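You operate a simulated robot arm through the tools that you are given. There is no shell and no other tool.

The job below is to be done with a simulated robot arm. You get a single attempt, and the scene is never put back.

JOB
Open the wax tin and wax the wooden board with the brown pad.
Fine: all over; the pad goes back, the tin ends shut. A coat counts when it lies all over at full strength: go over it till it gets no stronger.

Only the result counts: the job must be done as asked and must still hold three seconds after the hand-in. Knocking over, shifting, dropping, spilling or breaking anything else fails it.

ROBOT AND FRAMES
A 7-joint arm with a two-finger parallel gripper, fixed in place. Base frame: the origin is at the foot of the arm, x ahead of it, y to its left, z up; the work surface is at about z = 800. Readings come in mm, rad, newtons and seconds.
With the tool pointing down near the work surface it reaches from about 300 to 700 mm from the base axis. Its first joint turns from -1.152 to 1.152 rad. Payload 1.57 kg.
The TCP is the grasp point between the finger pads, 30 mm short of the fingertips. In the tool frame z runs along the fingers and y along their closing line. The gripper opens to 110 mm. The fingers are 24 mm wide and 12 mm thick; the gripper's body (48 by 112 mm) begins 78 mm behind the TCP.
Orientation is that of the tool frame in the base frame, as [roll, pitch, yaw] about the fixed x, y, z axes, in that order (R = Rz(yaw) Ry(pitch) Rx(roll)). With the fingers straight down and closing along the base's y, the tool's x points along the base's -x, its y along +y and its z along -z.

CONTROLS
- The arm moves only by the tool play_rows. Its arguments are lists of equal length, an entry for each row: "turn": the turn, a rotation vector about the tool's x, y, z in rad, a list of three; "xyz": the shift along the tool's x, y, z in m, a list of three; "claw": the finger opening in m, from 0 to 0.11. In form: {"turn": [[wx, wy, wz], ...], "xyz": [[dx, dy, dz], ...], "claw": [claw, ...]}. A call has 1 to 20 rows; each row is the pose to reach, as a shift and turn from the pose commanded when the call began, along the tool's axes at that moment. A row lasts 0.2 s, in which the tool goes at most 50 mm and 0.15 rad; a call with a longer step from one row to the next is refused whole, and so is a gripper value outside its range. Where a pose cannot be reached the arm comes as near as it can. A force on the tool above 40 N (or 10 N above the force at the start of the call, whichever is more), or a blocked arm, ends the call early, and 0.2 s more pass. The fingers move at their own pace (about 108 mm/s each) and stop on an object; they squeeze with about 38 N. The grip force told is the motor's: it shows also when the fingers shut on nothing. Time passes only in rows, and 0.2 s behind the last, so rows that repeat a pose let the fingers close. It gives the time, the measured TCP pose, the force on the tool (base axes), the opening and the grip force at its end, in the units of the frame above (readings bear some noise), with the torque about the TCP (base axes, N m) and any sound that the robot's microphone picked up, and new pictures: "views" is both (left out), scene, wrist or none.
- Cameras (640 x 400 px; columns grow to the right, rows downward): "scene" is fixed at [159.8, -404.3, 1422]; the picture's right is [0.67, -0.74, 0.00], its down [-0.42, -0.38, -0.82] and it looks along [0.61, 0.55, -0.57] (base axes); focal length 356 px, centre (320, 200). "wrist" rides on the gripper at [70, 16, -141] in the tool frame; the picture's right is [-0.23, 0.97, 0.00], its down [-0.86, -0.20, -0.48] and it looks along [-0.47, -0.11, 0.88] (tool axes); focal length 222 px, centre (320, 200). There is no depth. A picture from a camera that has moved, and an enlarged one, comes with that camera's place and axes in the base frame and with its lens. The place of the scene camera against the robot may be out by one fixed shift of up to 25 mm in any direction.
- enlarge(camera, box): a new picture of the part [left, top, right, bottom] of that camera's present view, enlarged. The clock stands still meanwhile.
- hand_in(): hands the job in; it is judged then, once.

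Nothing tells you positions but the pictures and the camera data. Unless the task says otherwise, let go and move clear before handing in.

The tools are called after "Emit:" by a JSON object that holds its "name" and its "arguments". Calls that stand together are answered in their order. play_rows: Moves the arm, as the interface text tells. Its arguments: {"type":"object","properties":{"turn":{"type":"array","items":{"type":"array","items":{"type":"number"}}},"xyz":{"type":"array","items":{"type":"array","items":{"type":"number"}}},"claw":{"type":"array","items":{"type":"number"}},"views":{"type":"string","enum":["both","scene","wrist","none"]}},"required":["turn","xyz","claw"]} The other tools are called the same way: enlarge (camera, box) takes an enlarged picture of a part of a camera's view; hand_in () hands the job in.

At the start:

```text
time_s: 0.0
tool_pos: [443.6, -119.3, 1158.0]
tool_rot: [-3.141, 0.0, 3.141]
ft_force: [-0.6, -0.4, 0.4]
ft_torque: [0.01, 0.02, 0.02]
finger_gap: 110.3
finger_force: 0.0
```

scene: 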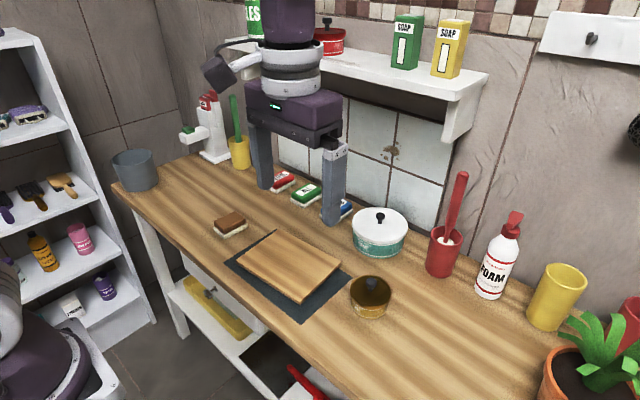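
wrist: 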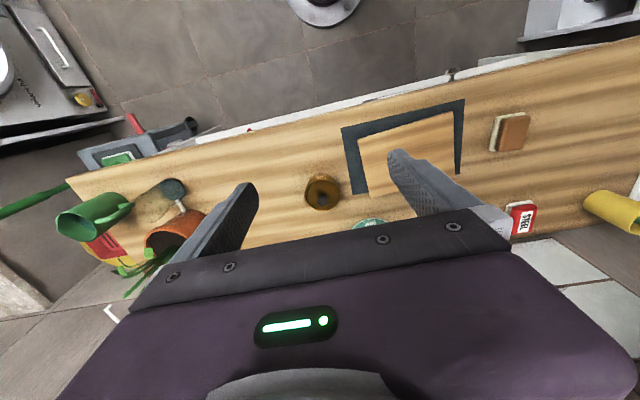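

I see a table with a wooden board on a dark mat, a brown pad to its left, and a brownish tin (probably wax) to its right, along with other clutter. First I'll look more closely at these.

Emit:
{"name": "enlarge", "arguments": {"camera": "scene", "box": [190, 180, 430, 330]}}

Emit:
{"name": "enlarge", "arguments": {"camera": "wrist", "box": [280, 80, 560, 255]}}

Emit:
{"name": "enlarge", "arguments": {"camera": "scene", "box": [330, 260, 410, 330]}}

```text
2.67 times, centred on (310, 255) of scene
camera zoom: at [159.8, -404.3, 1422.0], right [0.67, -0.74, 0.0], down [-0.42, -0.38, -0.82], along [0.61, 0.55, -0.57], focal length 949 px, centre (347, 53)
```

zoom: 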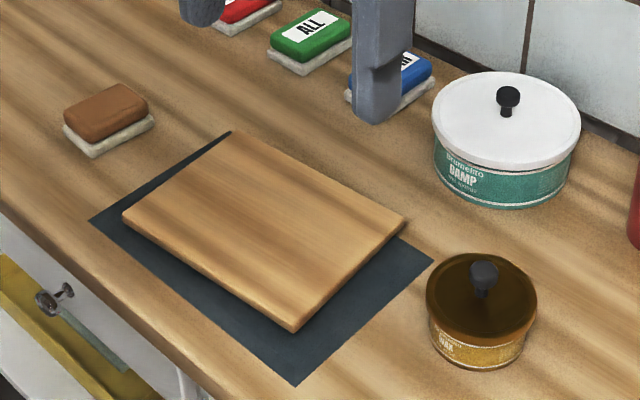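

```text
2.29 times, centred on (420, 168) of wrist
camera zoom: at [372.2, -102.9, 1299.2], right [0.23, 0.97, 0.0], down [0.86, -0.2, 0.48], along [0.47, -0.11, -0.88], focal length 508 px, centre (91, 274)
```

zoom: 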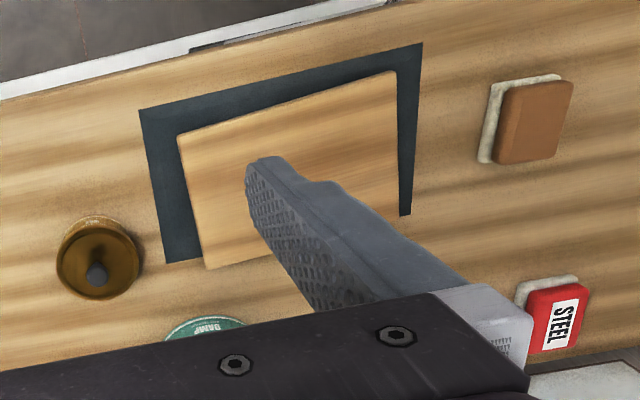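

```text
5.71 times, centred on (370, 295) of scene
camera zoom: at [159.8, -404.3, 1422.0], right [0.67, -0.74, 0.0], down [-0.42, -0.38, -0.82], along [0.61, 0.55, -0.57], focal length 2033 px, centre (34, -343)
```

zoom: 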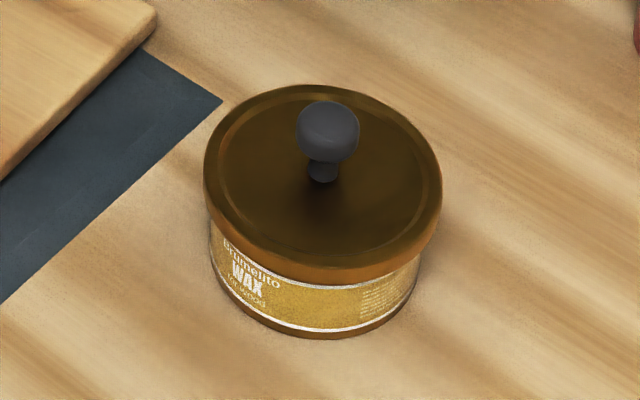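

The wax tin has a dark lid with a black knob at roughly (597, -148), the board is centred near (565, 55), and the brown pad is near (557, 262). I'll move the wrist camera closer to the tin to pin down its place and height.

Emit:
{"name": "play_rows", "arguments": {"turn": [[0, 0, 0], [0, 0, 0], [0, 0, 0], [0, 0, 0], [0, 0, 0], [0, 0, 0]], "xyz": [[-0.02, -0.005, 0.03], [-0.04, -0.01, 0.06], [-0.06, -0.015, 0.09], [-0.08, -0.02, 0.12], [-0.1, -0.025, 0.14], [-0.116, -0.029, 0.158]], "claw": [0.11, 0.11, 0.11, 0.11, 0.11, 0.11]}}

```text
time_s: 1.4
tool_pos: [558.9, -144.9, 999.7]
tool_rot: [-3.14, 0.0, 3.142]
ft_force: [1.0, -0.2, -0.2]
ft_torque: [-0.02, -0.03, -0.01]
finger_gap: 109.9
finger_force: 0.0
camera wrist: at [487.8, -130.0, 1141.1], right [0.23, 0.97, 0.0], down [0.85, -0.2, 0.48], along [0.47, -0.11, -0.88], focal length 222 px, centre (320, 200)
```

scene: 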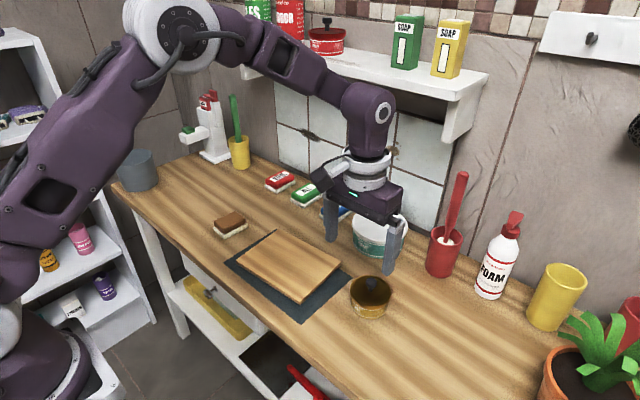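
wrist: 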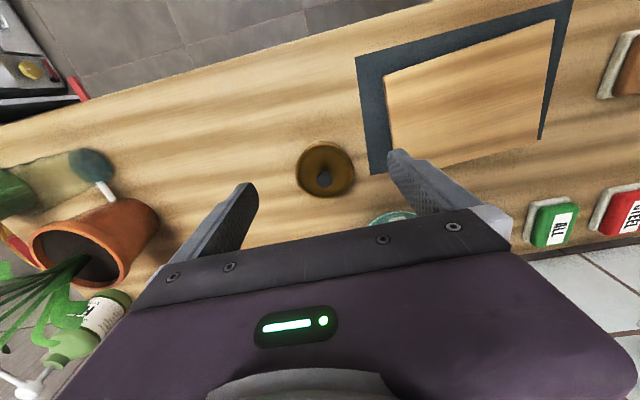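

The tin is ahead of the gripper now; I'll enlarge it to measure the knob and lid.

Emit:
{"name": "enlarge", "arguments": {"camera": "wrist", "box": [260, 120, 388, 200]}}

Emit:
{"name": "enlarge", "arguments": {"camera": "wrist", "box": [340, 0, 640, 187]}}

Emit:
{"name": "enlarge", "arguments": {"camera": "scene", "box": [300, 180, 460, 330]}}

```text
5.00 times, centred on (324, 160) of wrist
camera zoom: at [487.8, -130.0, 1141.1], right [0.23, 0.97, 0.0], down [0.85, -0.2, 0.48], along [0.47, -0.11, -0.88], focal length 1111 px, centre (300, 400)
```

zoom: 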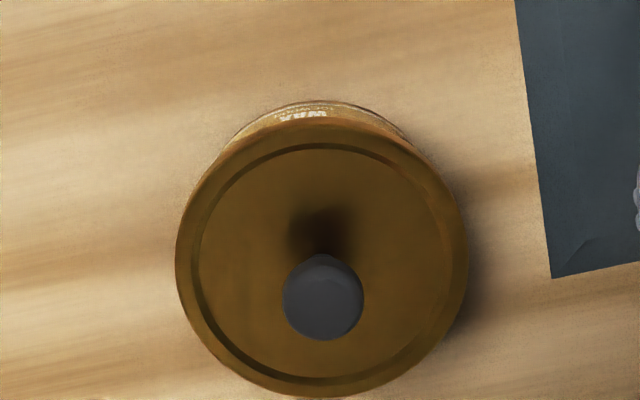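

```text
2.13 times, centred on (490, 94) of wrist
camera zoom: at [487.8, -130.0, 1141.1], right [0.23, 0.97, 0.0], down [0.85, -0.2, 0.48], along [0.47, -0.11, -0.88], focal length 474 px, centre (-43, 427)
```

zoom: 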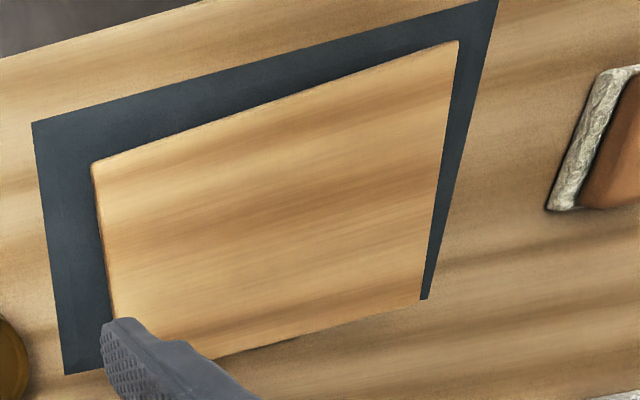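

```text
2.67 times, centred on (380, 255) of scene
camera zoom: at [159.8, -404.3, 1422.0], right [0.67, -0.74, 0.0], down [-0.42, -0.38, -0.82], along [0.61, 0.55, -0.57], focal length 949 px, centre (160, 53)
```

zoom: 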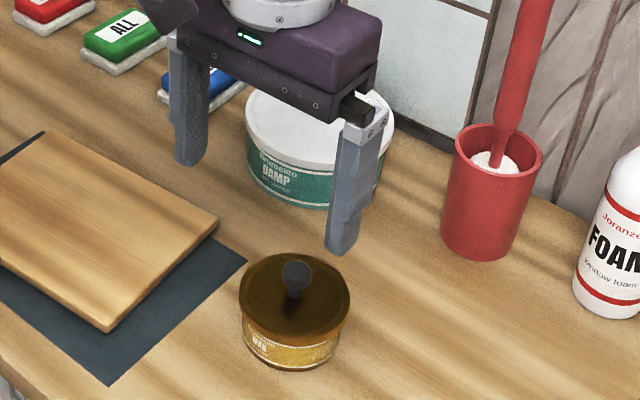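

The lid is about 82–86 mm across with a ball knob of ~21 mm centred near (605, -150, 864). I'll move above it and stop with the fingertips just over the knob to check alignment.

Emit:
{"name": "play_rows", "arguments": {"turn": [[0, 0, 0], [0, 0, 0], [0, 0, 0], [0, 0, 0]], "xyz": [[-0.015, -0.001, 0.02], [-0.03, -0.002, 0.04], [-0.045, -0.003, 0.06], [-0.045, -0.003, 0.075]], "claw": [0.06, 0.06, 0.06, 0.06]}}

```text
time_s: 2.4
tool_pos: [603.3, -148.2, 925.2]
tool_rot: [3.141, 0.0, -3.141]
ft_force: [-0.1, -0.5, 0.7]
ft_torque: [0.0, 0.0, 0.03]
finger_gap: 59.9
finger_force: 0.1
camera wrist: at [532.5, -133.6, 1066.4], right [0.23, 0.97, 0.0], down [0.85, -0.2, 0.48], along [0.47, -0.11, -0.88], focal length 222 px, centre (320, 200)
```

scene: 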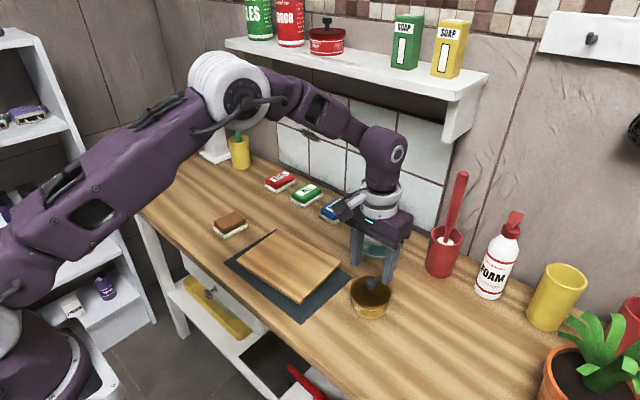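
wrist: 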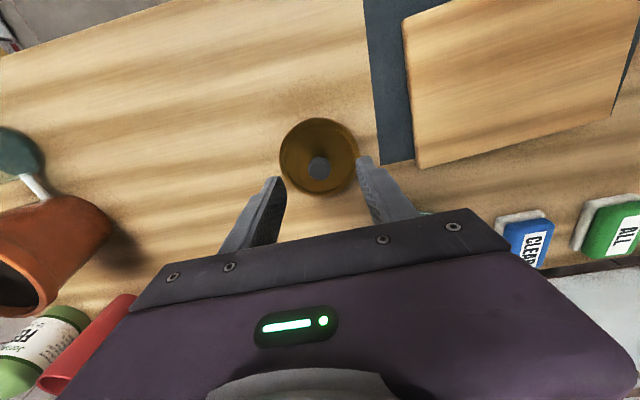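

Emit:
{"name": "enlarge", "arguments": {"camera": "wrist", "box": [240, 100, 400, 200]}}

Emit:
{"name": "enlarge", "arguments": {"camera": "scene", "box": [330, 240, 426, 330]}}

```text
4.00 times, centred on (320, 150) of wrist
camera zoom: at [532.5, -133.6, 1066.4], right [0.23, 0.97, 0.0], down [0.85, -0.2, 0.48], along [0.47, -0.11, -0.88], focal length 888 px, centre (320, 400)
```

zoom: 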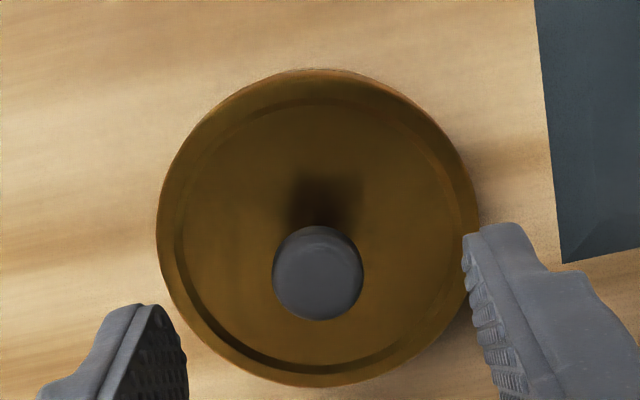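

```text
4.44 times, centred on (378, 285) of scene
camera zoom: at [159.8, -404.3, 1422.0], right [0.67, -0.74, 0.0], down [-0.42, -0.38, -0.82], along [0.61, 0.55, -0.57], focal length 1581 px, centre (62, -178)
```

zoom: 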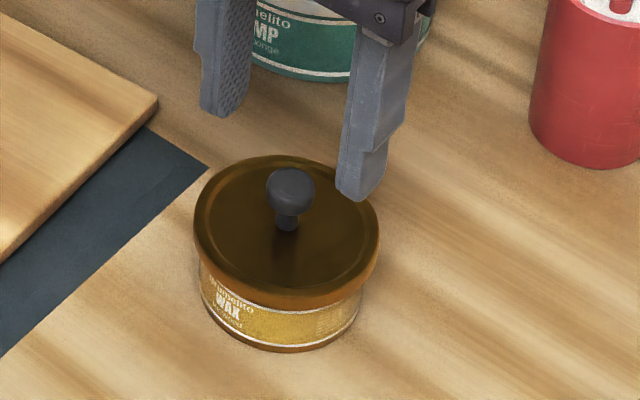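

The knob lies about 3 mm ahead of and 1 mm to the right of the TCP axis. I'll come down so the fingertips reach just below the ball's middle and check again.

Emit:
{"name": "play_rows", "arguments": {"turn": [[0, 0, 0], [0, 0, 0], [0, 0, 0], [0, 0, 0]], "xyz": [[-0.0032, -0.0014, 0.01], [-0.0032, -0.0014, 0.022], [-0.0032, -0.0014, 0.034], [-0.0032, -0.0014, 0.044]], "claw": [0.06, 0.06, 0.06, 0.06]}}

Emit:
{"name": "enlarge", "arguments": {"camera": "scene", "box": [330, 240, 426, 330]}}

Emit:
{"name": "enlarge", "arguments": {"camera": "wrist", "box": [220, 110, 420, 235]}}

```text
time_s: 3.4
tool_pos: [607.6, -152.2, 881.4]
tool_rot: [-3.141, -0.003, -3.141]
ft_force: [0.2, -0.2, 0.4]
ft_torque: [-0.04, -0.01, 0.01]
finger_gap: 60.0
finger_force: 0.1
camera wrist: at [537.3, -136.7, 1022.0], right [0.23, 0.97, 0.0], down [0.86, -0.2, 0.48], along [0.47, -0.11, -0.88], focal length 222 px, centre (320, 200)
```

scene: 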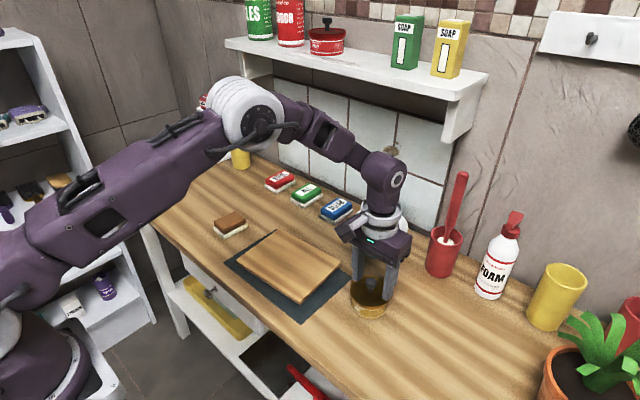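
wrist: 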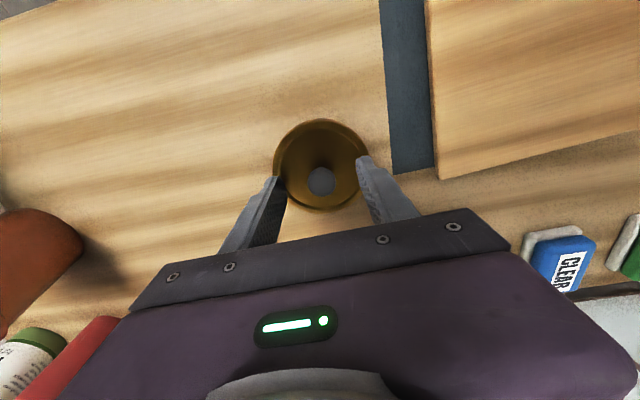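

```text
4.44 times, centred on (378, 285) of scene
camera zoom: at [159.8, -404.3, 1422.0], right [0.67, -0.74, 0.0], down [-0.42, -0.38, -0.82], along [0.61, 0.55, -0.57], focal length 1581 px, centre (62, -178)
```

zoom: 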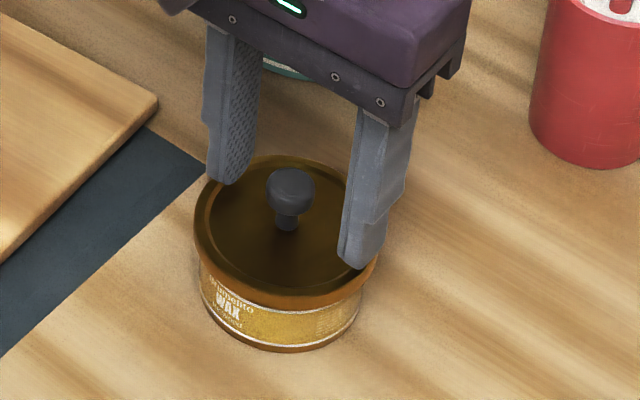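

```text
3.20 times, centred on (320, 172) of wrist
camera zoom: at [537.3, -136.7, 1022.0], right [0.23, 0.97, 0.0], down [0.86, -0.2, 0.48], along [0.47, -0.11, -0.88], focal length 711 px, centre (320, 288)
```

zoom: 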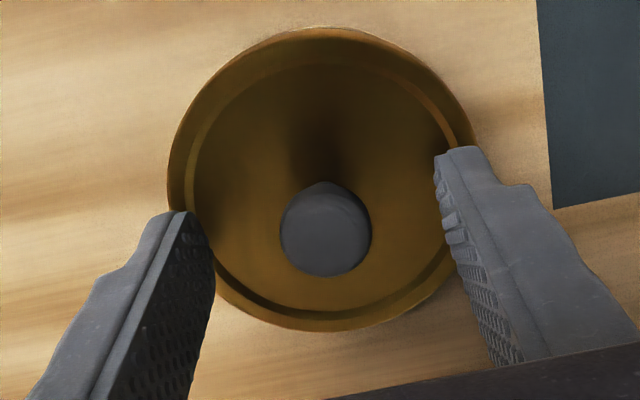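

The fingertips straddle the knob and sit a few mm above the lid. I'll close on the knob.

Emit:
{"name": "play_rows", "arguments": {"turn": [[0, 0, 0], [0, 0, 0], [0, 0, 0], [0, 0, 0]], "xyz": [[0, 0, 0], [0, 0, 0], [0, 0, 0], [0, 0, 0]], "claw": [0.04, 0.028, 0.01, 0.01]}}

Emit:
{"name": "enlarge", "arguments": {"camera": "scene", "box": [330, 240, 426, 330]}}

Emit:
{"name": "enlarge", "arguments": {"camera": "wrist", "box": [220, 110, 420, 235]}}

```text
time_s: 4.4
tool_pos: [608.9, -152.6, 880.1]
tool_rot: [3.14, 0.0, -3.141]
ft_force: [0.7, 0.6, 0.1]
ft_torque: [0.04, -0.02, 0.01]
finger_gap: 19.6
finger_force: 33.7
heard: snap
camera wrist: at [537.3, -136.8, 1022.2], right [0.23, 0.97, 0.0], down [0.86, -0.2, 0.48], along [0.47, -0.11, -0.88], focal length 222 px, centre (320, 200)
```

scene: 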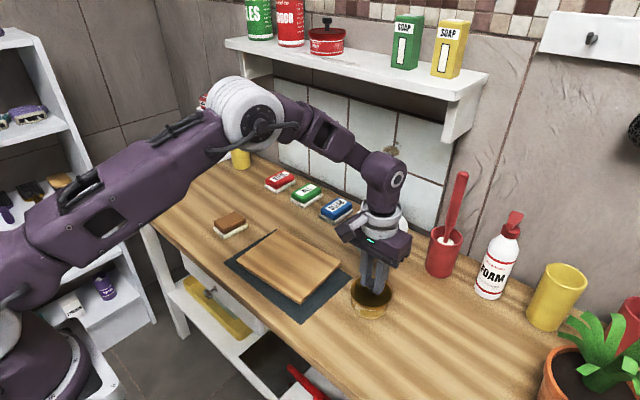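
wrist: 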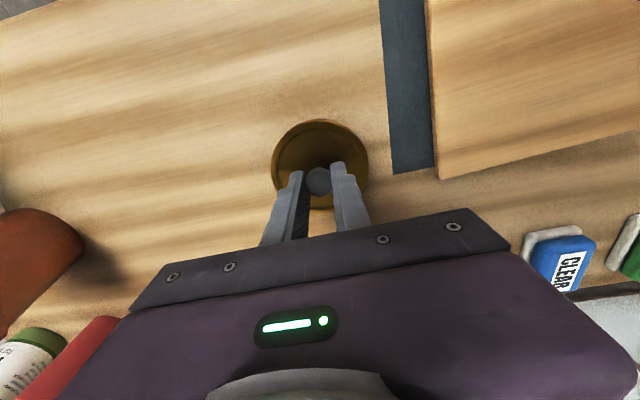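

```text
4.44 times, centred on (378, 285) of scene
camera zoom: at [159.8, -404.3, 1422.0], right [0.67, -0.74, 0.0], down [-0.42, -0.38, -0.82], along [0.61, 0.55, -0.57], focal length 1581 px, centre (62, -178)
```

zoom: 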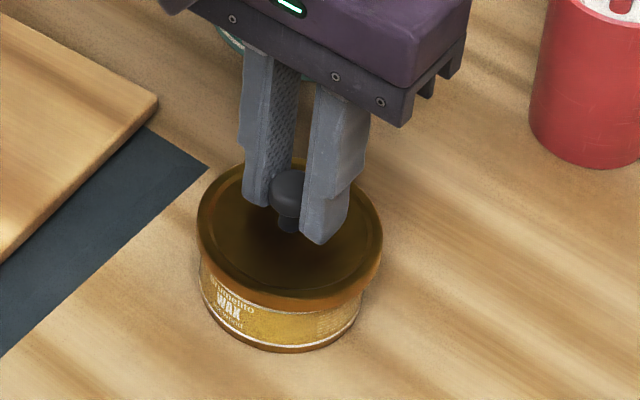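

```text
3.20 times, centred on (320, 172) of wrist
camera zoom: at [537.3, -136.8, 1022.2], right [0.23, 0.97, 0.0], down [0.86, -0.2, 0.48], along [0.47, -0.11, -0.88], focal length 711 px, centre (320, 288)
```

zoom: 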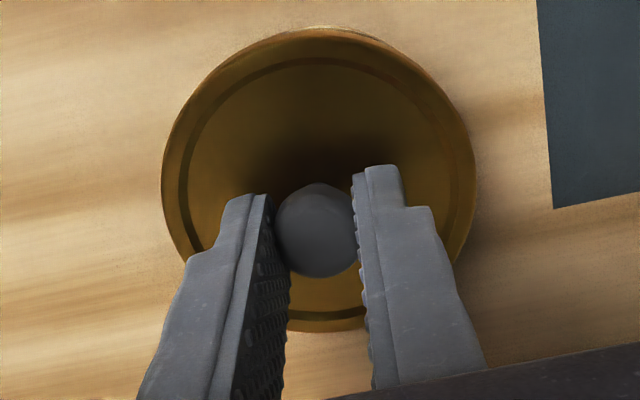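

The fingers hold the knob at a 19.6 mm gap and a snap was heard, likely the lid coming loose. I'll lift straight up slowly and check that only the lid rises.

Emit:
{"name": "play_rows", "arguments": {"turn": [[0, 0, 0], [0, 0, 0], [0, 0, 0], [0, 0, 0], [0, 0, 0], [0, 0, 0]], "xyz": [[0, 0, -0.004], [0, 0, -0.008], [0, 0, -0.014], [0, 0, -0.02], [0, 0, -0.03], [0, 0, -0.04]], "claw": [0.01, 0.01, 0.01, 0.01, 0.01, 0.01]}}

Emit:
{"name": "enlarge", "arguments": {"camera": "scene", "box": [330, 240, 426, 330]}}

```text
time_s: 5.8
tool_pos: [607.6, -152.0, 920.7]
tool_rot: [3.141, -0.001, 3.141]
ft_force: [0.1, -0.1, -0.2]
ft_torque: [-0.01, -0.01, -0.01]
finger_gap: 19.7
finger_force: 33.5
camera wrist: at [536.5, -136.5, 1062.6], right [0.23, 0.97, 0.0], down [0.85, -0.2, 0.48], along [0.47, -0.11, -0.88], focal length 222 px, centre (320, 200)
```

scene: 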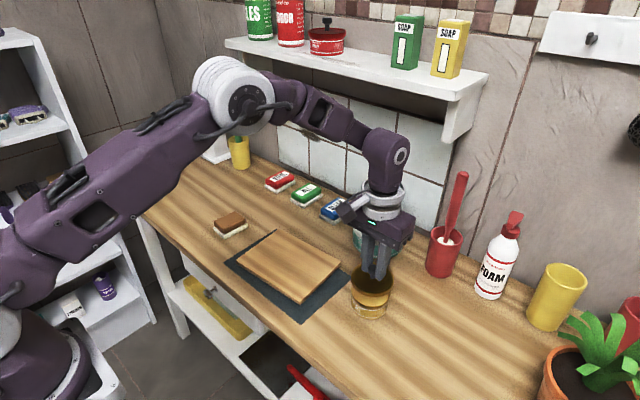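
wrist: 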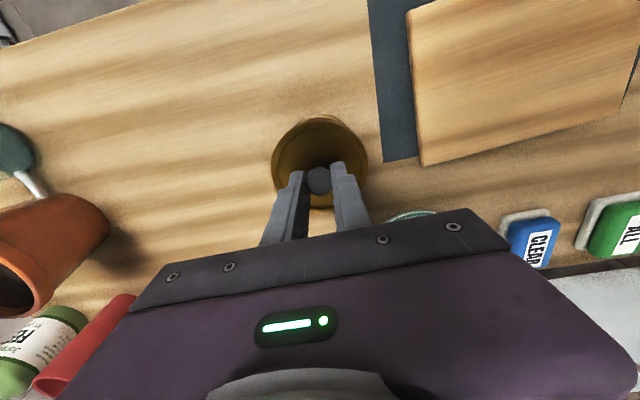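

```text
4.44 times, centred on (378, 285) of scene
camera zoom: at [159.8, -404.3, 1422.0], right [0.67, -0.74, 0.0], down [-0.42, -0.38, -0.82], along [0.61, 0.55, -0.57], focal length 1581 px, centre (62, -178)
```

zoom: 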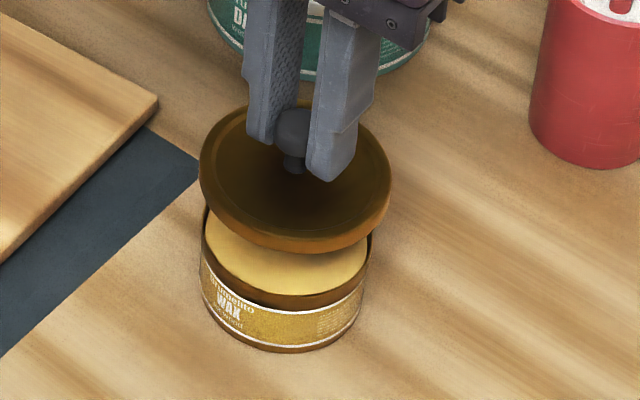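

The lid is off and I can see the wax close to the rim. I'll set the lid down on the clear table area to the right, around (535, -270), descending carefully.

Emit:
{"name": "play_rows", "arguments": {"turn": [[0, 0, 0], [0, 0, 0], [0, 0, 0], [0, 0, 0], [0, 0, 0], [0, 0, 0], [0, 0, 0], [0, 0, 0]], "xyz": [[0.0, 0.0, -0.015], [0.012, -0.02, -0.02], [0.03, -0.05, -0.02], [0.048, -0.08, -0.02], [0.06, -0.1, -0.02], [0.0728, -0.1173, -0.02], [0.0728, -0.1173, 0.01], [0.0728, -0.1173, 0.04]], "claw": [0.01, 0.01, 0.01, 0.01, 0.01, 0.01, 0.01, 0.01]}}

Emit:
{"name": "enlarge", "arguments": {"camera": "scene", "box": [320, 240, 480, 370]}}

```text
time_s: 7.6
tool_pos: [536.4, -270.0, 881.8]
tool_rot: [-3.141, 0.001, -3.141]
ft_force: [-0.4, -0.1, -0.2]
ft_torque: [0.01, 0.02, 0.0]
finger_gap: 19.6
finger_force: 33.7
camera wrist: at [465.2, -254.2, 1022.0], right [0.23, 0.97, 0.0], down [0.85, -0.2, 0.48], along [0.47, -0.11, -0.88], focal length 222 px, centre (320, 200)
```

scene: 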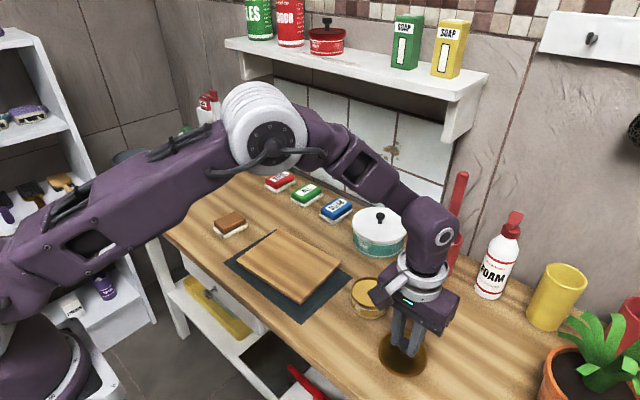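
wrist: 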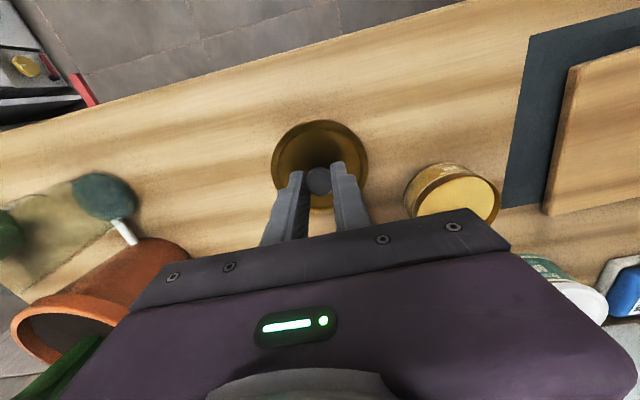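

```text
3.08 times, centred on (400, 305) of scene
camera zoom: at [159.8, -404.3, 1422.0], right [0.67, -0.74, 0.0], down [-0.42, -0.38, -0.82], along [0.61, 0.55, -0.57], focal length 1095 px, centre (74, -123)
```

zoom: 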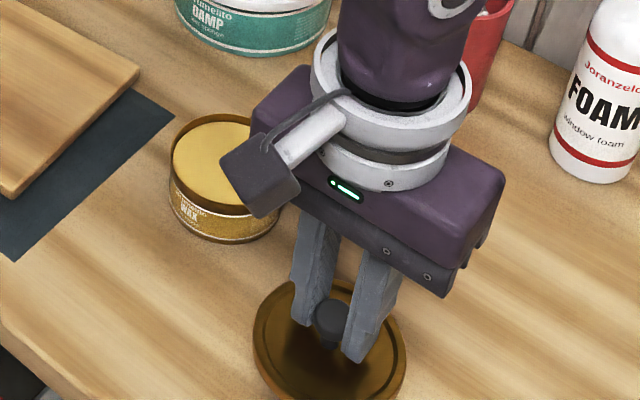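

The spot is clear. I'll lower the lid toward the table in small steps, watching the force.

Emit:
{"name": "play_rows", "arguments": {"turn": [[0, 0, 0], [0, 0, 0], [0, 0, 0]], "xyz": [[0, 0, 0.006], [0, 0, 0.011], [0, 0, 0.015]], "claw": [0.01, 0.01, 0.01]}}

Emit:
{"name": "enlarge", "arguments": {"camera": "scene", "box": [350, 290, 478, 400]}}

```text
time_s: 8.4
tool_pos: [534.6, -268.4, 867.1]
tool_rot: [3.141, 0.0, -3.14]
ft_force: [0.5, 1.1, -0.7]
ft_torque: [0.0, 0.02, -0.05]
finger_gap: 19.6
finger_force: 33.9
camera wrist: at [464.3, -253.8, 1007.3], right [0.23, 0.97, 0.0], down [0.85, -0.2, 0.48], along [0.47, -0.11, -0.88], focal length 222 px, centre (320, 200)
```

scene: 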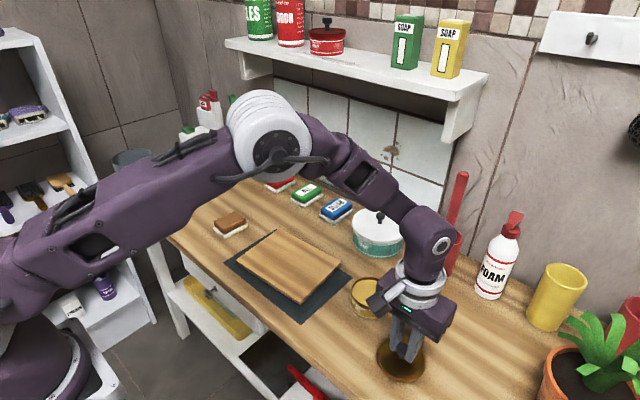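
wrist: 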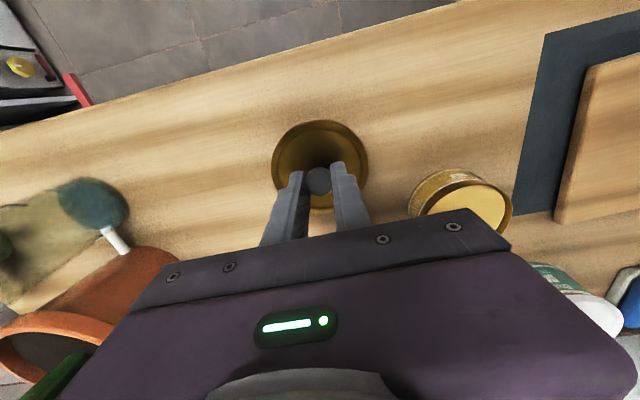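

```text
3.64 times, centred on (414, 345) of scene
camera zoom: at [159.8, -404.3, 1422.0], right [0.67, -0.74, 0.0], down [-0.42, -0.38, -0.82], along [0.61, 0.55, -0.57], focal length 1294 px, centre (-22, -327)
```

zoom: 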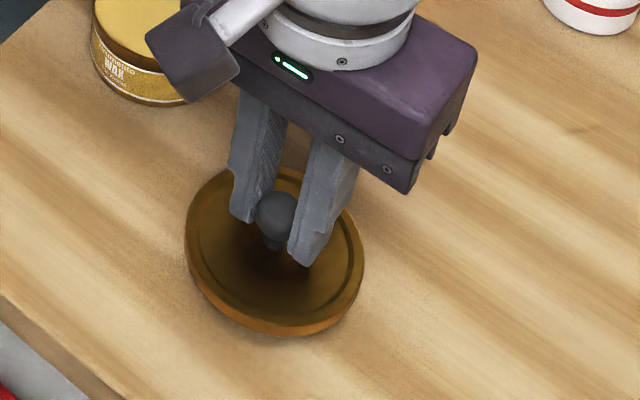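

Still hanging just above the table. I'll continue in 2 mm steps.

Emit:
{"name": "play_rows", "arguments": {"turn": [[0, 0, 0], [0, 0, 0], [0, 0, 0], [0, 0, 0]], "xyz": [[0, 0, 0.002], [0, 0, 0.004], [0, 0, 0.006], [0, 0, 0.007]], "claw": [0.01, 0.01, 0.01, 0.01], "views": "none"}}

Emit:
{"name": "enlarge", "arguments": {"camera": "scene", "box": [350, 290, 478, 400]}}

```text
time_s: 9.4
tool_pos: [534.4, -268.3, 859.0]
tool_rot: [-3.141, 0.001, 3.142]
ft_force: [-0.4, 0.3, -0.4]
ft_torque: [0.01, -0.03, 0.0]
finger_gap: 19.6
finger_force: 33.6
```

```text
3.64 times, centred on (414, 345) of scene
camera zoom: at [159.8, -404.3, 1422.0], right [0.67, -0.74, 0.0], down [-0.42, -0.38, -0.82], along [0.61, 0.55, -0.57], focal length 1294 px, centre (-22, -327)
```

zoom: 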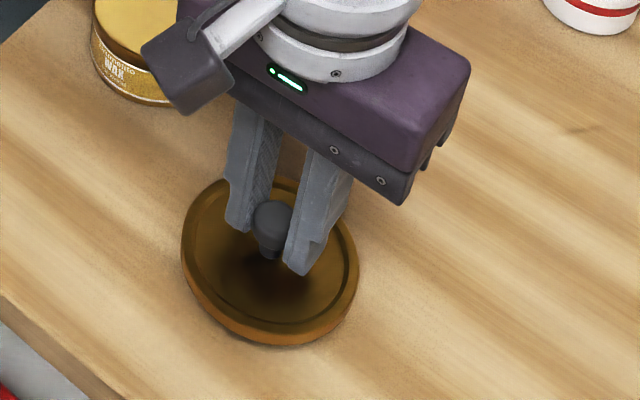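

Emit:
{"name": "play_rows", "arguments": {"turn": [[0, 0, 0], [0, 0, 0], [0, 0, 0]], "xyz": [[0, 0, 0.0015], [0, 0, 0.003], [0, 0, 0.004]], "claw": [0.01, 0.01, 0.01], "views": "none"}}

Emit:
{"name": "enlarge", "arguments": {"camera": "scene", "box": [350, 290, 478, 400]}}

```text
time_s: 10.2
tool_pos: [534.6, -267.7, 854.8]
tool_rot: [3.141, 0.0, 3.141]
ft_force: [0.0, -0.4, -0.1]
ft_torque: [-0.01, 0.0, -0.01]
finger_gap: 19.4
finger_force: 33.6
```

```text
3.64 times, centred on (414, 345) of scene
camera zoom: at [159.8, -404.3, 1422.0], right [0.67, -0.74, 0.0], down [-0.42, -0.38, -0.82], along [0.61, 0.55, -0.57], focal length 1294 px, centre (-22, -327)
```

zoom: 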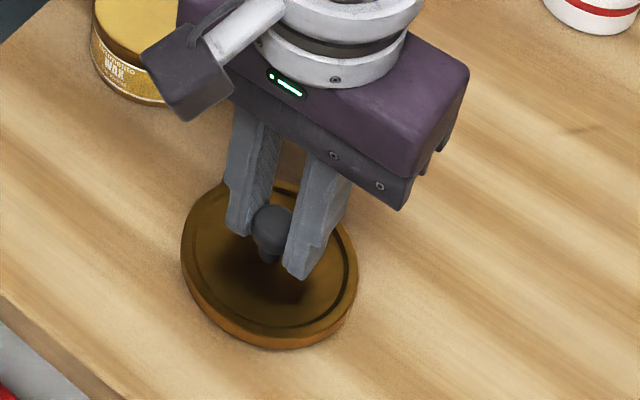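

Emit:
{"name": "play_rows", "arguments": {"turn": [[0, 0, 0], [0, 0, 0], [0, 0, 0]], "xyz": [[0, 0, 0.001], [0, 0, 0.002], [0, 0, 0.003]], "claw": [0.01, 0.01, 0.01], "views": "none"}}

Emit:
{"name": "enlarge", "arguments": {"camera": "scene", "box": [350, 290, 478, 400]}}

```text
time_s: 11.0
tool_pos: [534.7, -269.5, 852.1]
tool_rot: [-3.141, -0.002, 3.141]
ft_force: [0.4, 0.7, -0.3]
ft_torque: [-0.01, 0.04, -0.01]
finger_gap: 19.6
finger_force: 33.8
```

```text
3.64 times, centred on (414, 345) of scene
camera zoom: at [159.8, -404.3, 1422.0], right [0.67, -0.74, 0.0], down [-0.42, -0.38, -0.82], along [0.61, 0.55, -0.57], focal length 1294 px, centre (-22, -327)
```

zoom: 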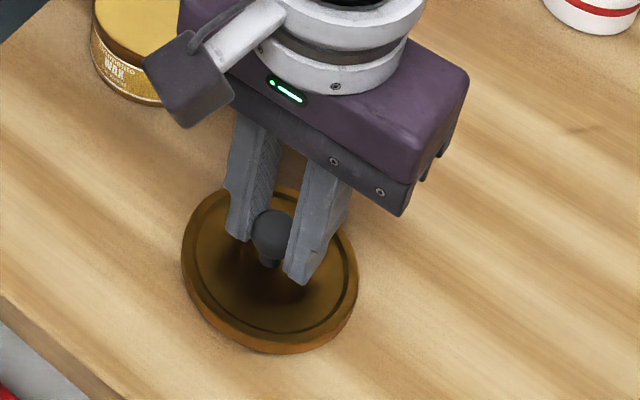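

Emit:
{"name": "play_rows", "arguments": {"turn": [[0, 0, 0], [0, 0, 0], [0, 0, 0]], "xyz": [[0, 0, 0.001], [0, 0, 0.002], [0, 0, 0.003]], "claw": [0.01, 0.01, 0.01], "views": "none"}}

Emit:
{"name": "enlarge", "arguments": {"camera": "scene", "box": [350, 290, 478, 400]}}

Emit:
{"name": "enlarge", "arguments": {"camera": "wrist", "box": [220, 110, 420, 235]}}

```text
time_s: 11.8
tool_pos: [534.7, -268.4, 849.7]
tool_rot: [-3.142, 0.0, 3.141]
ft_force: [0.1, 0.1, 0.1]
ft_torque: [0.0, 0.01, -0.01]
finger_gap: 19.4
finger_force: 33.2
```

```text
3.64 times, centred on (414, 345) of scene
camera zoom: at [159.8, -404.3, 1422.0], right [0.67, -0.74, 0.0], down [-0.42, -0.38, -0.82], along [0.61, 0.55, -0.57], focal length 1294 px, centre (-22, -327)
```

zoom: 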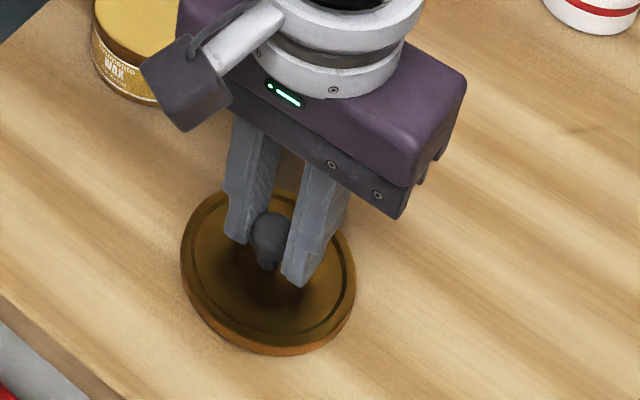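

```text
3.20 times, centred on (320, 172) of wrist
camera zoom: at [463.8, -253.3, 990.3], right [0.23, 0.97, 0.0], down [0.85, -0.2, 0.48], along [0.47, -0.11, -0.88], focal length 711 px, centre (320, 288)
```

zoom: 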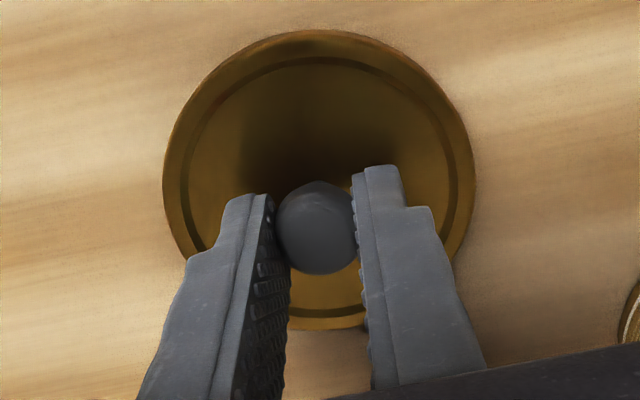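

Emit:
{"name": "play_rows", "arguments": {"turn": [[0, 0, 0], [0, 0, 0], [0, 0, 0]], "xyz": [[0, 0, 0.001], [0, 0, 0.002], [0, 0, 0.003]], "claw": [0.01, 0.01, 0.01], "views": "none"}}

Emit:
{"name": "enlarge", "arguments": {"camera": "scene", "box": [350, 290, 478, 400]}}

```text
time_s: 12.6
tool_pos: [533.9, -269.4, 847.2]
tool_rot: [3.141, 0.0, 3.141]
ft_force: [-0.2, 0.0, 0.4]
ft_torque: [0.0, -0.03, -0.02]
finger_gap: 18.8
finger_force: 33.4
```

```text
3.64 times, centred on (414, 345) of scene
camera zoom: at [159.8, -404.3, 1422.0], right [0.67, -0.74, 0.0], down [-0.42, -0.38, -0.82], along [0.61, 0.55, -0.57], focal length 1294 px, centre (-22, -327)
```

zoom: 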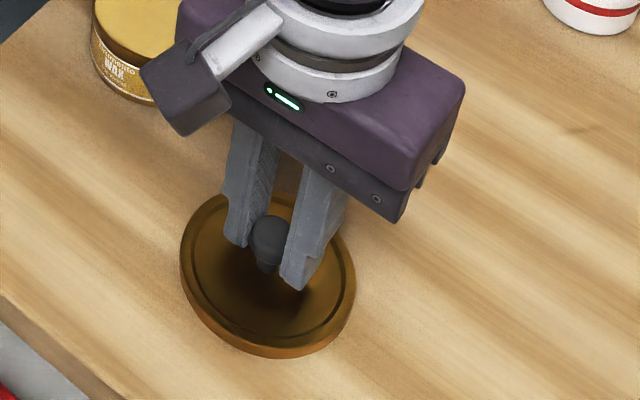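

Emit:
{"name": "play_rows", "arguments": {"turn": [[0, 0, 0], [0, 0, 0]], "xyz": [[0, 0, 0.001], [0, 0, 0.002]], "claw": [0.01, 0.01], "views": "none"}}

Emit:
{"name": "enlarge", "arguments": {"camera": "scene", "box": [350, 290, 478, 400]}}

```text
time_s: 13.2
tool_pos: [535.8, -268.7, 846.2]
tool_rot: [-3.14, 0.002, -3.141]
ft_force: [-4.1, 4.4, 20.3]
ft_torque: [0.12, 0.29, -0.07]
finger_gap: 19.1
finger_force: 33.2
```

```text
3.64 times, centred on (414, 345) of scene
camera zoom: at [159.3, -404.0, 1422.1], right [0.67, -0.74, 0.0], down [-0.42, -0.38, -0.82], along [0.61, 0.55, -0.57], focal length 1294 px, centre (-22, -327)
```

zoom: 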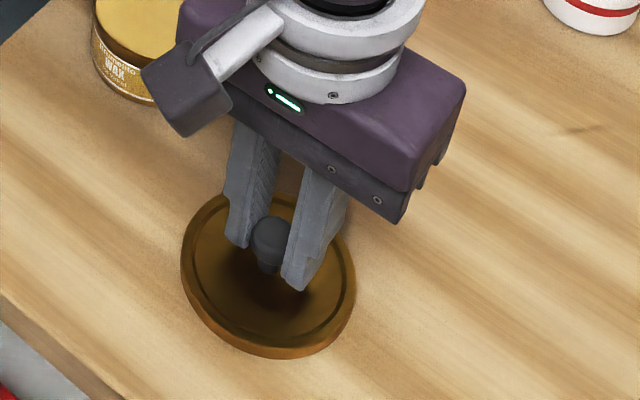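

The lid has touched the table (20 N up at z≈846). I'll ease the pressure and open the fingers.

Emit:
{"name": "play_rows", "arguments": {"turn": [[0, 0, 0], [0, 0, 0], [0, 0, 0], [0, 0, 0]], "xyz": [[0, 0, -0.0015], [0, 0, -0.0015], [0, 0, -0.0015], [0, 0, -0.0015]], "claw": [0.01, 0.022, 0.04, 0.06]}}

Emit:
{"name": "enlarge", "arguments": {"camera": "scene", "box": [350, 290, 478, 400]}}

Emit:
{"name": "enlarge", "arguments": {"camera": "wrist", "box": [220, 110, 420, 235]}}

```text
time_s: 14.2
tool_pos: [534.4, -268.4, 846.1]
tool_rot: [-3.141, 0.001, -3.141]
ft_force: [0.4, -0.4, 0.3]
ft_torque: [0.0, 0.01, -0.01]
finger_gap: 60.0
finger_force: 0.0
camera wrist: at [463.8, -253.9, 986.9], right [0.23, 0.97, 0.0], down [0.86, -0.2, 0.48], along [0.47, -0.11, -0.88], focal length 222 px, centre (320, 200)
```

scene: 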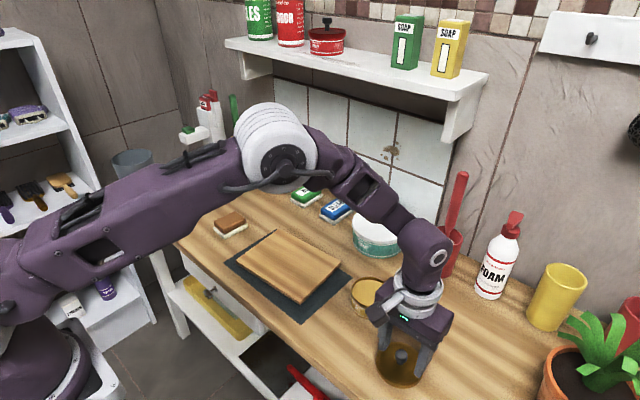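
wrist: 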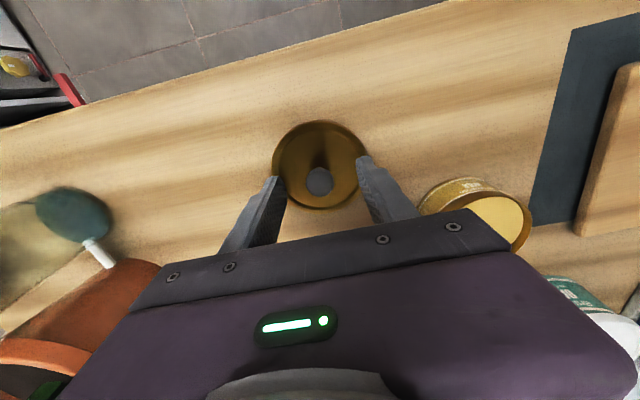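

```text
3.64 times, centred on (414, 345) of scene
camera zoom: at [159.8, -404.3, 1422.0], right [0.67, -0.74, 0.0], down [-0.42, -0.38, -0.82], along [0.61, 0.55, -0.57], focal length 1294 px, centre (-22, -327)
```

zoom: 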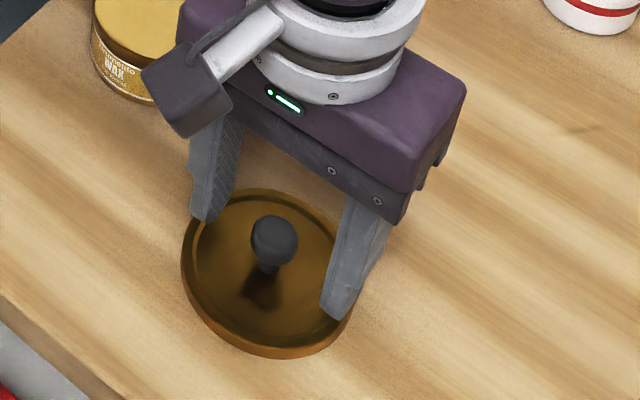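

```text
3.20 times, centred on (320, 172) of wrist
camera zoom: at [463.8, -253.9, 986.9], right [0.23, 0.97, 0.0], down [0.86, -0.2, 0.48], along [0.47, -0.11, -0.88], focal length 711 px, centre (320, 288)
```

zoom: 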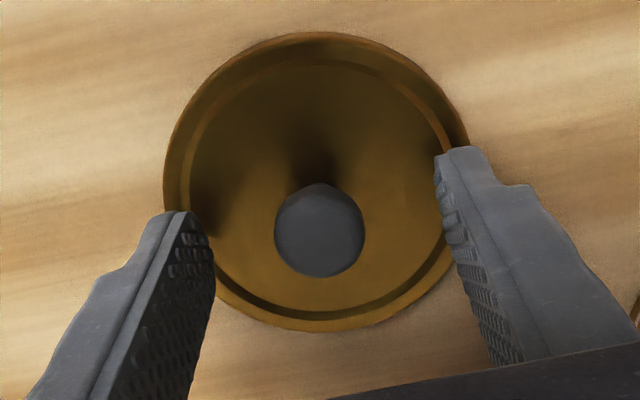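

The lid rests safely on the table. I'll raise the arm and look into the open tin.

Emit:
{"name": "play_rows", "arguments": {"turn": [[0, 0, 0], [0, 0, 0], [0, 0, 0], [0, 0, 0], [0, 0, 0], [0, 0, 0], [0, 0, 0], [0, 0, 0]], "xyz": [[0, 0, -0.02], [0, 0, -0.05], [0, 0, -0.085], [-0.01, 0.03, -0.11], [-0.02, 0.06, -0.11], [-0.03, 0.09, -0.11], [-0.04, 0.11, -0.11], [-0.04, 0.115, -0.11]], "claw": [0.06, 0.06, 0.08, 0.11, 0.11, 0.11, 0.11, 0.11]}}

Emit:
{"name": "enlarge", "arguments": {"camera": "wrist", "box": [220, 100, 420, 225]}}

Emit:
{"name": "enlarge", "arguments": {"camera": "scene", "box": [330, 250, 458, 390]}}

```text
time_s: 16.0
tool_pos: [574.5, -153.2, 955.8]
tool_rot: [-3.14, 0.0, 3.141]
ft_force: [-0.2, 0.5, -0.7]
ft_torque: [-0.04, 0.0, -0.04]
finger_gap: 110.0
finger_force: 0.0
camera wrist: at [503.4, -137.5, 1096.4], right [0.23, 0.97, 0.0], down [0.85, -0.2, 0.48], along [0.47, -0.11, -0.88], focal length 222 px, centre (320, 200)
```

scene: 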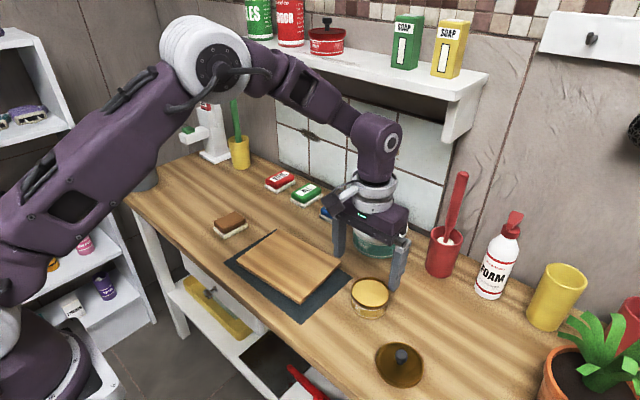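
wrist: 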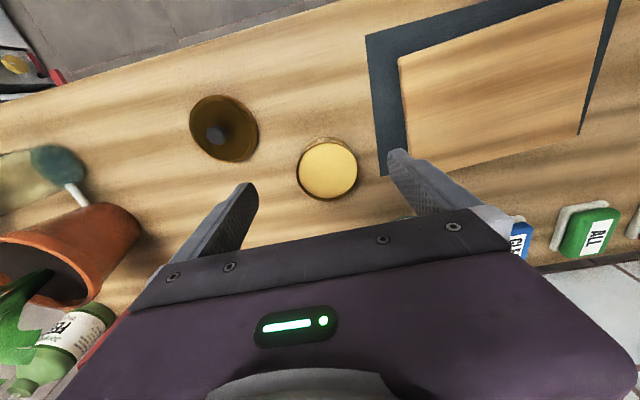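

```text
3.20 times, centred on (320, 162) of wrist
camera zoom: at [503.4, -137.5, 1096.4], right [0.23, 0.97, 0.0], down [0.85, -0.2, 0.48], along [0.47, -0.11, -0.88], focal length 711 px, centre (320, 320)
```

zoom: 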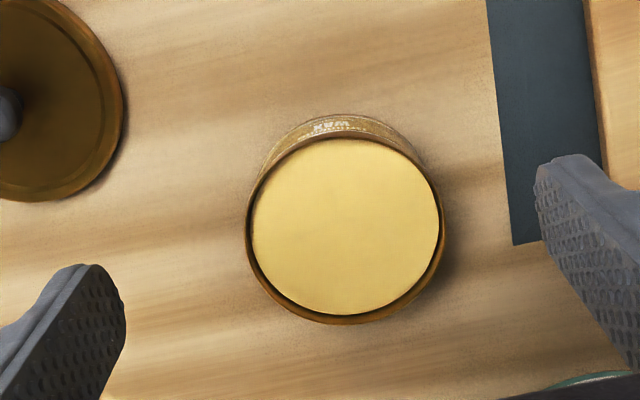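

```text
2.86 times, centred on (394, 320) of scene
camera zoom: at [159.8, -404.2, 1422.0], right [0.67, -0.74, 0.0], down [-0.42, -0.38, -0.82], along [0.61, 0.55, -0.57], focal length 1016 px, centre (109, -143)
```

zoom: 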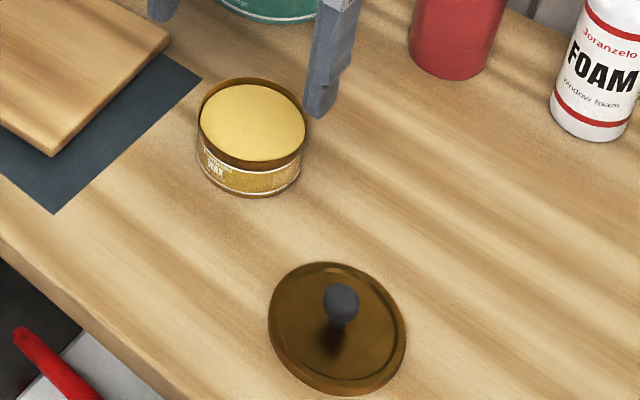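

The tin is open with wax just under the rim, tin centre near (605, -151). Now I'll travel over to the brown pad and look at it closely.

Emit:
{"name": "play_rows", "arguments": {"turn": [[0, 0, 0], [0, 0, 0], [0, 0, 0], [0, 0, 0], [0, 0, 0], [0, 0, 0], [0, 0, 0], [0, 0, 0], [0, 0, 0], [0, 0, 0], [0, 0, 0], [0, 0, 0]], "xyz": [[0.003, 0.03, -0.005], [0.007, 0.07, -0.01], [0.011, 0.11, -0.01], [0.015, 0.15, -0.01], [0.019, 0.19, -0.01], [0.023, 0.23, -0.01], [0.027, 0.27, -0.01], [0.031, 0.31, -0.01], [0.035, 0.35, -0.01], [0.04, 0.39, -0.01], [0.045, 0.41, -0.01], [0.045, 0.417, -0.01]], "claw": [0.11, 0.11, 0.11, 0.11, 0.11, 0.11, 0.11, 0.11, 0.11, 0.11, 0.11, 0.11]}}

Emit:
{"name": "enlarge", "arguments": {"camera": "wrist", "box": [220, 100, 420, 225]}}

Emit:
{"name": "enlarge", "arguments": {"camera": "scene", "box": [180, 180, 280, 260]}}

```text
time_s: 18.6
tool_pos: [528.3, 263.1, 965.6]
tool_rot: [3.14, 0.0, 3.14]
ft_force: [0.2, -0.5, 0.3]
ft_torque: [-0.03, 0.0, 0.0]
finger_gap: 110.1
finger_force: 0.0
camera wrist: at [458.3, 278.6, 1107.3], right [0.23, 0.97, 0.0], down [0.86, -0.2, 0.48], along [0.47, -0.11, -0.88], focal length 222 px, centre (320, 200)
```

scene: 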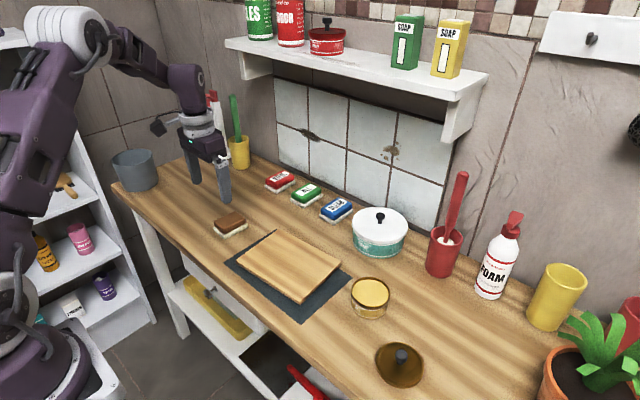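
wrist: 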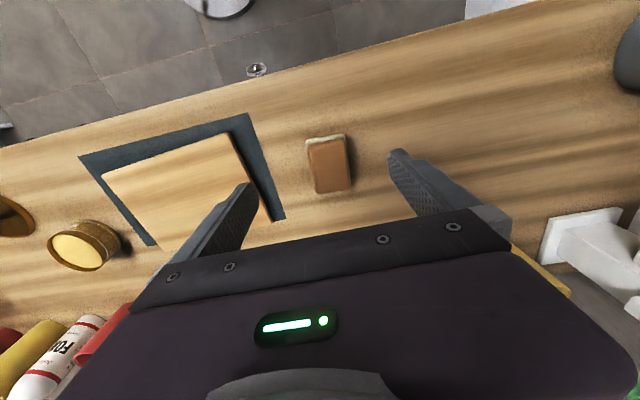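

```text
3.20 times, centred on (320, 162) of wrist
camera zoom: at [458.3, 278.6, 1107.3], right [0.23, 0.97, 0.0], down [0.86, -0.2, 0.48], along [0.47, -0.11, -0.88], focal length 711 px, centre (320, 320)
```

zoom: 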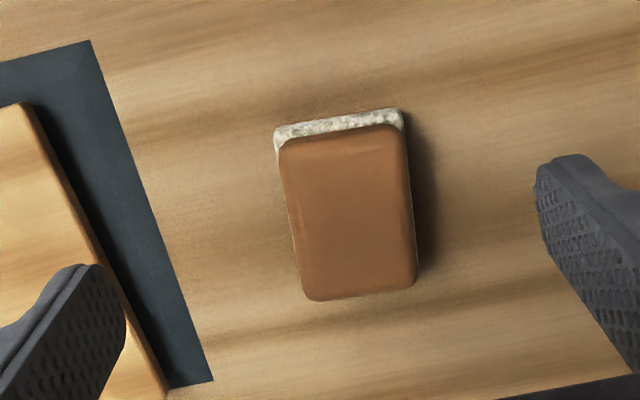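

```text
5.00 times, centred on (230, 220) of scene
camera zoom: at [159.8, -404.2, 1422.0], right [0.67, -0.74, 0.0], down [-0.42, -0.38, -0.82], along [0.61, 0.55, -0.57], focal length 1779 px, centre (770, 100)
```

zoom: 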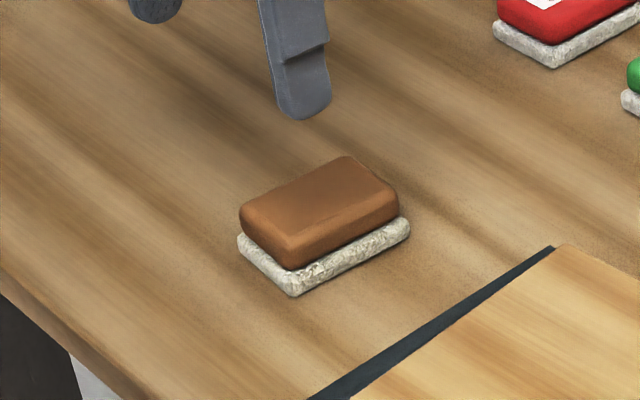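

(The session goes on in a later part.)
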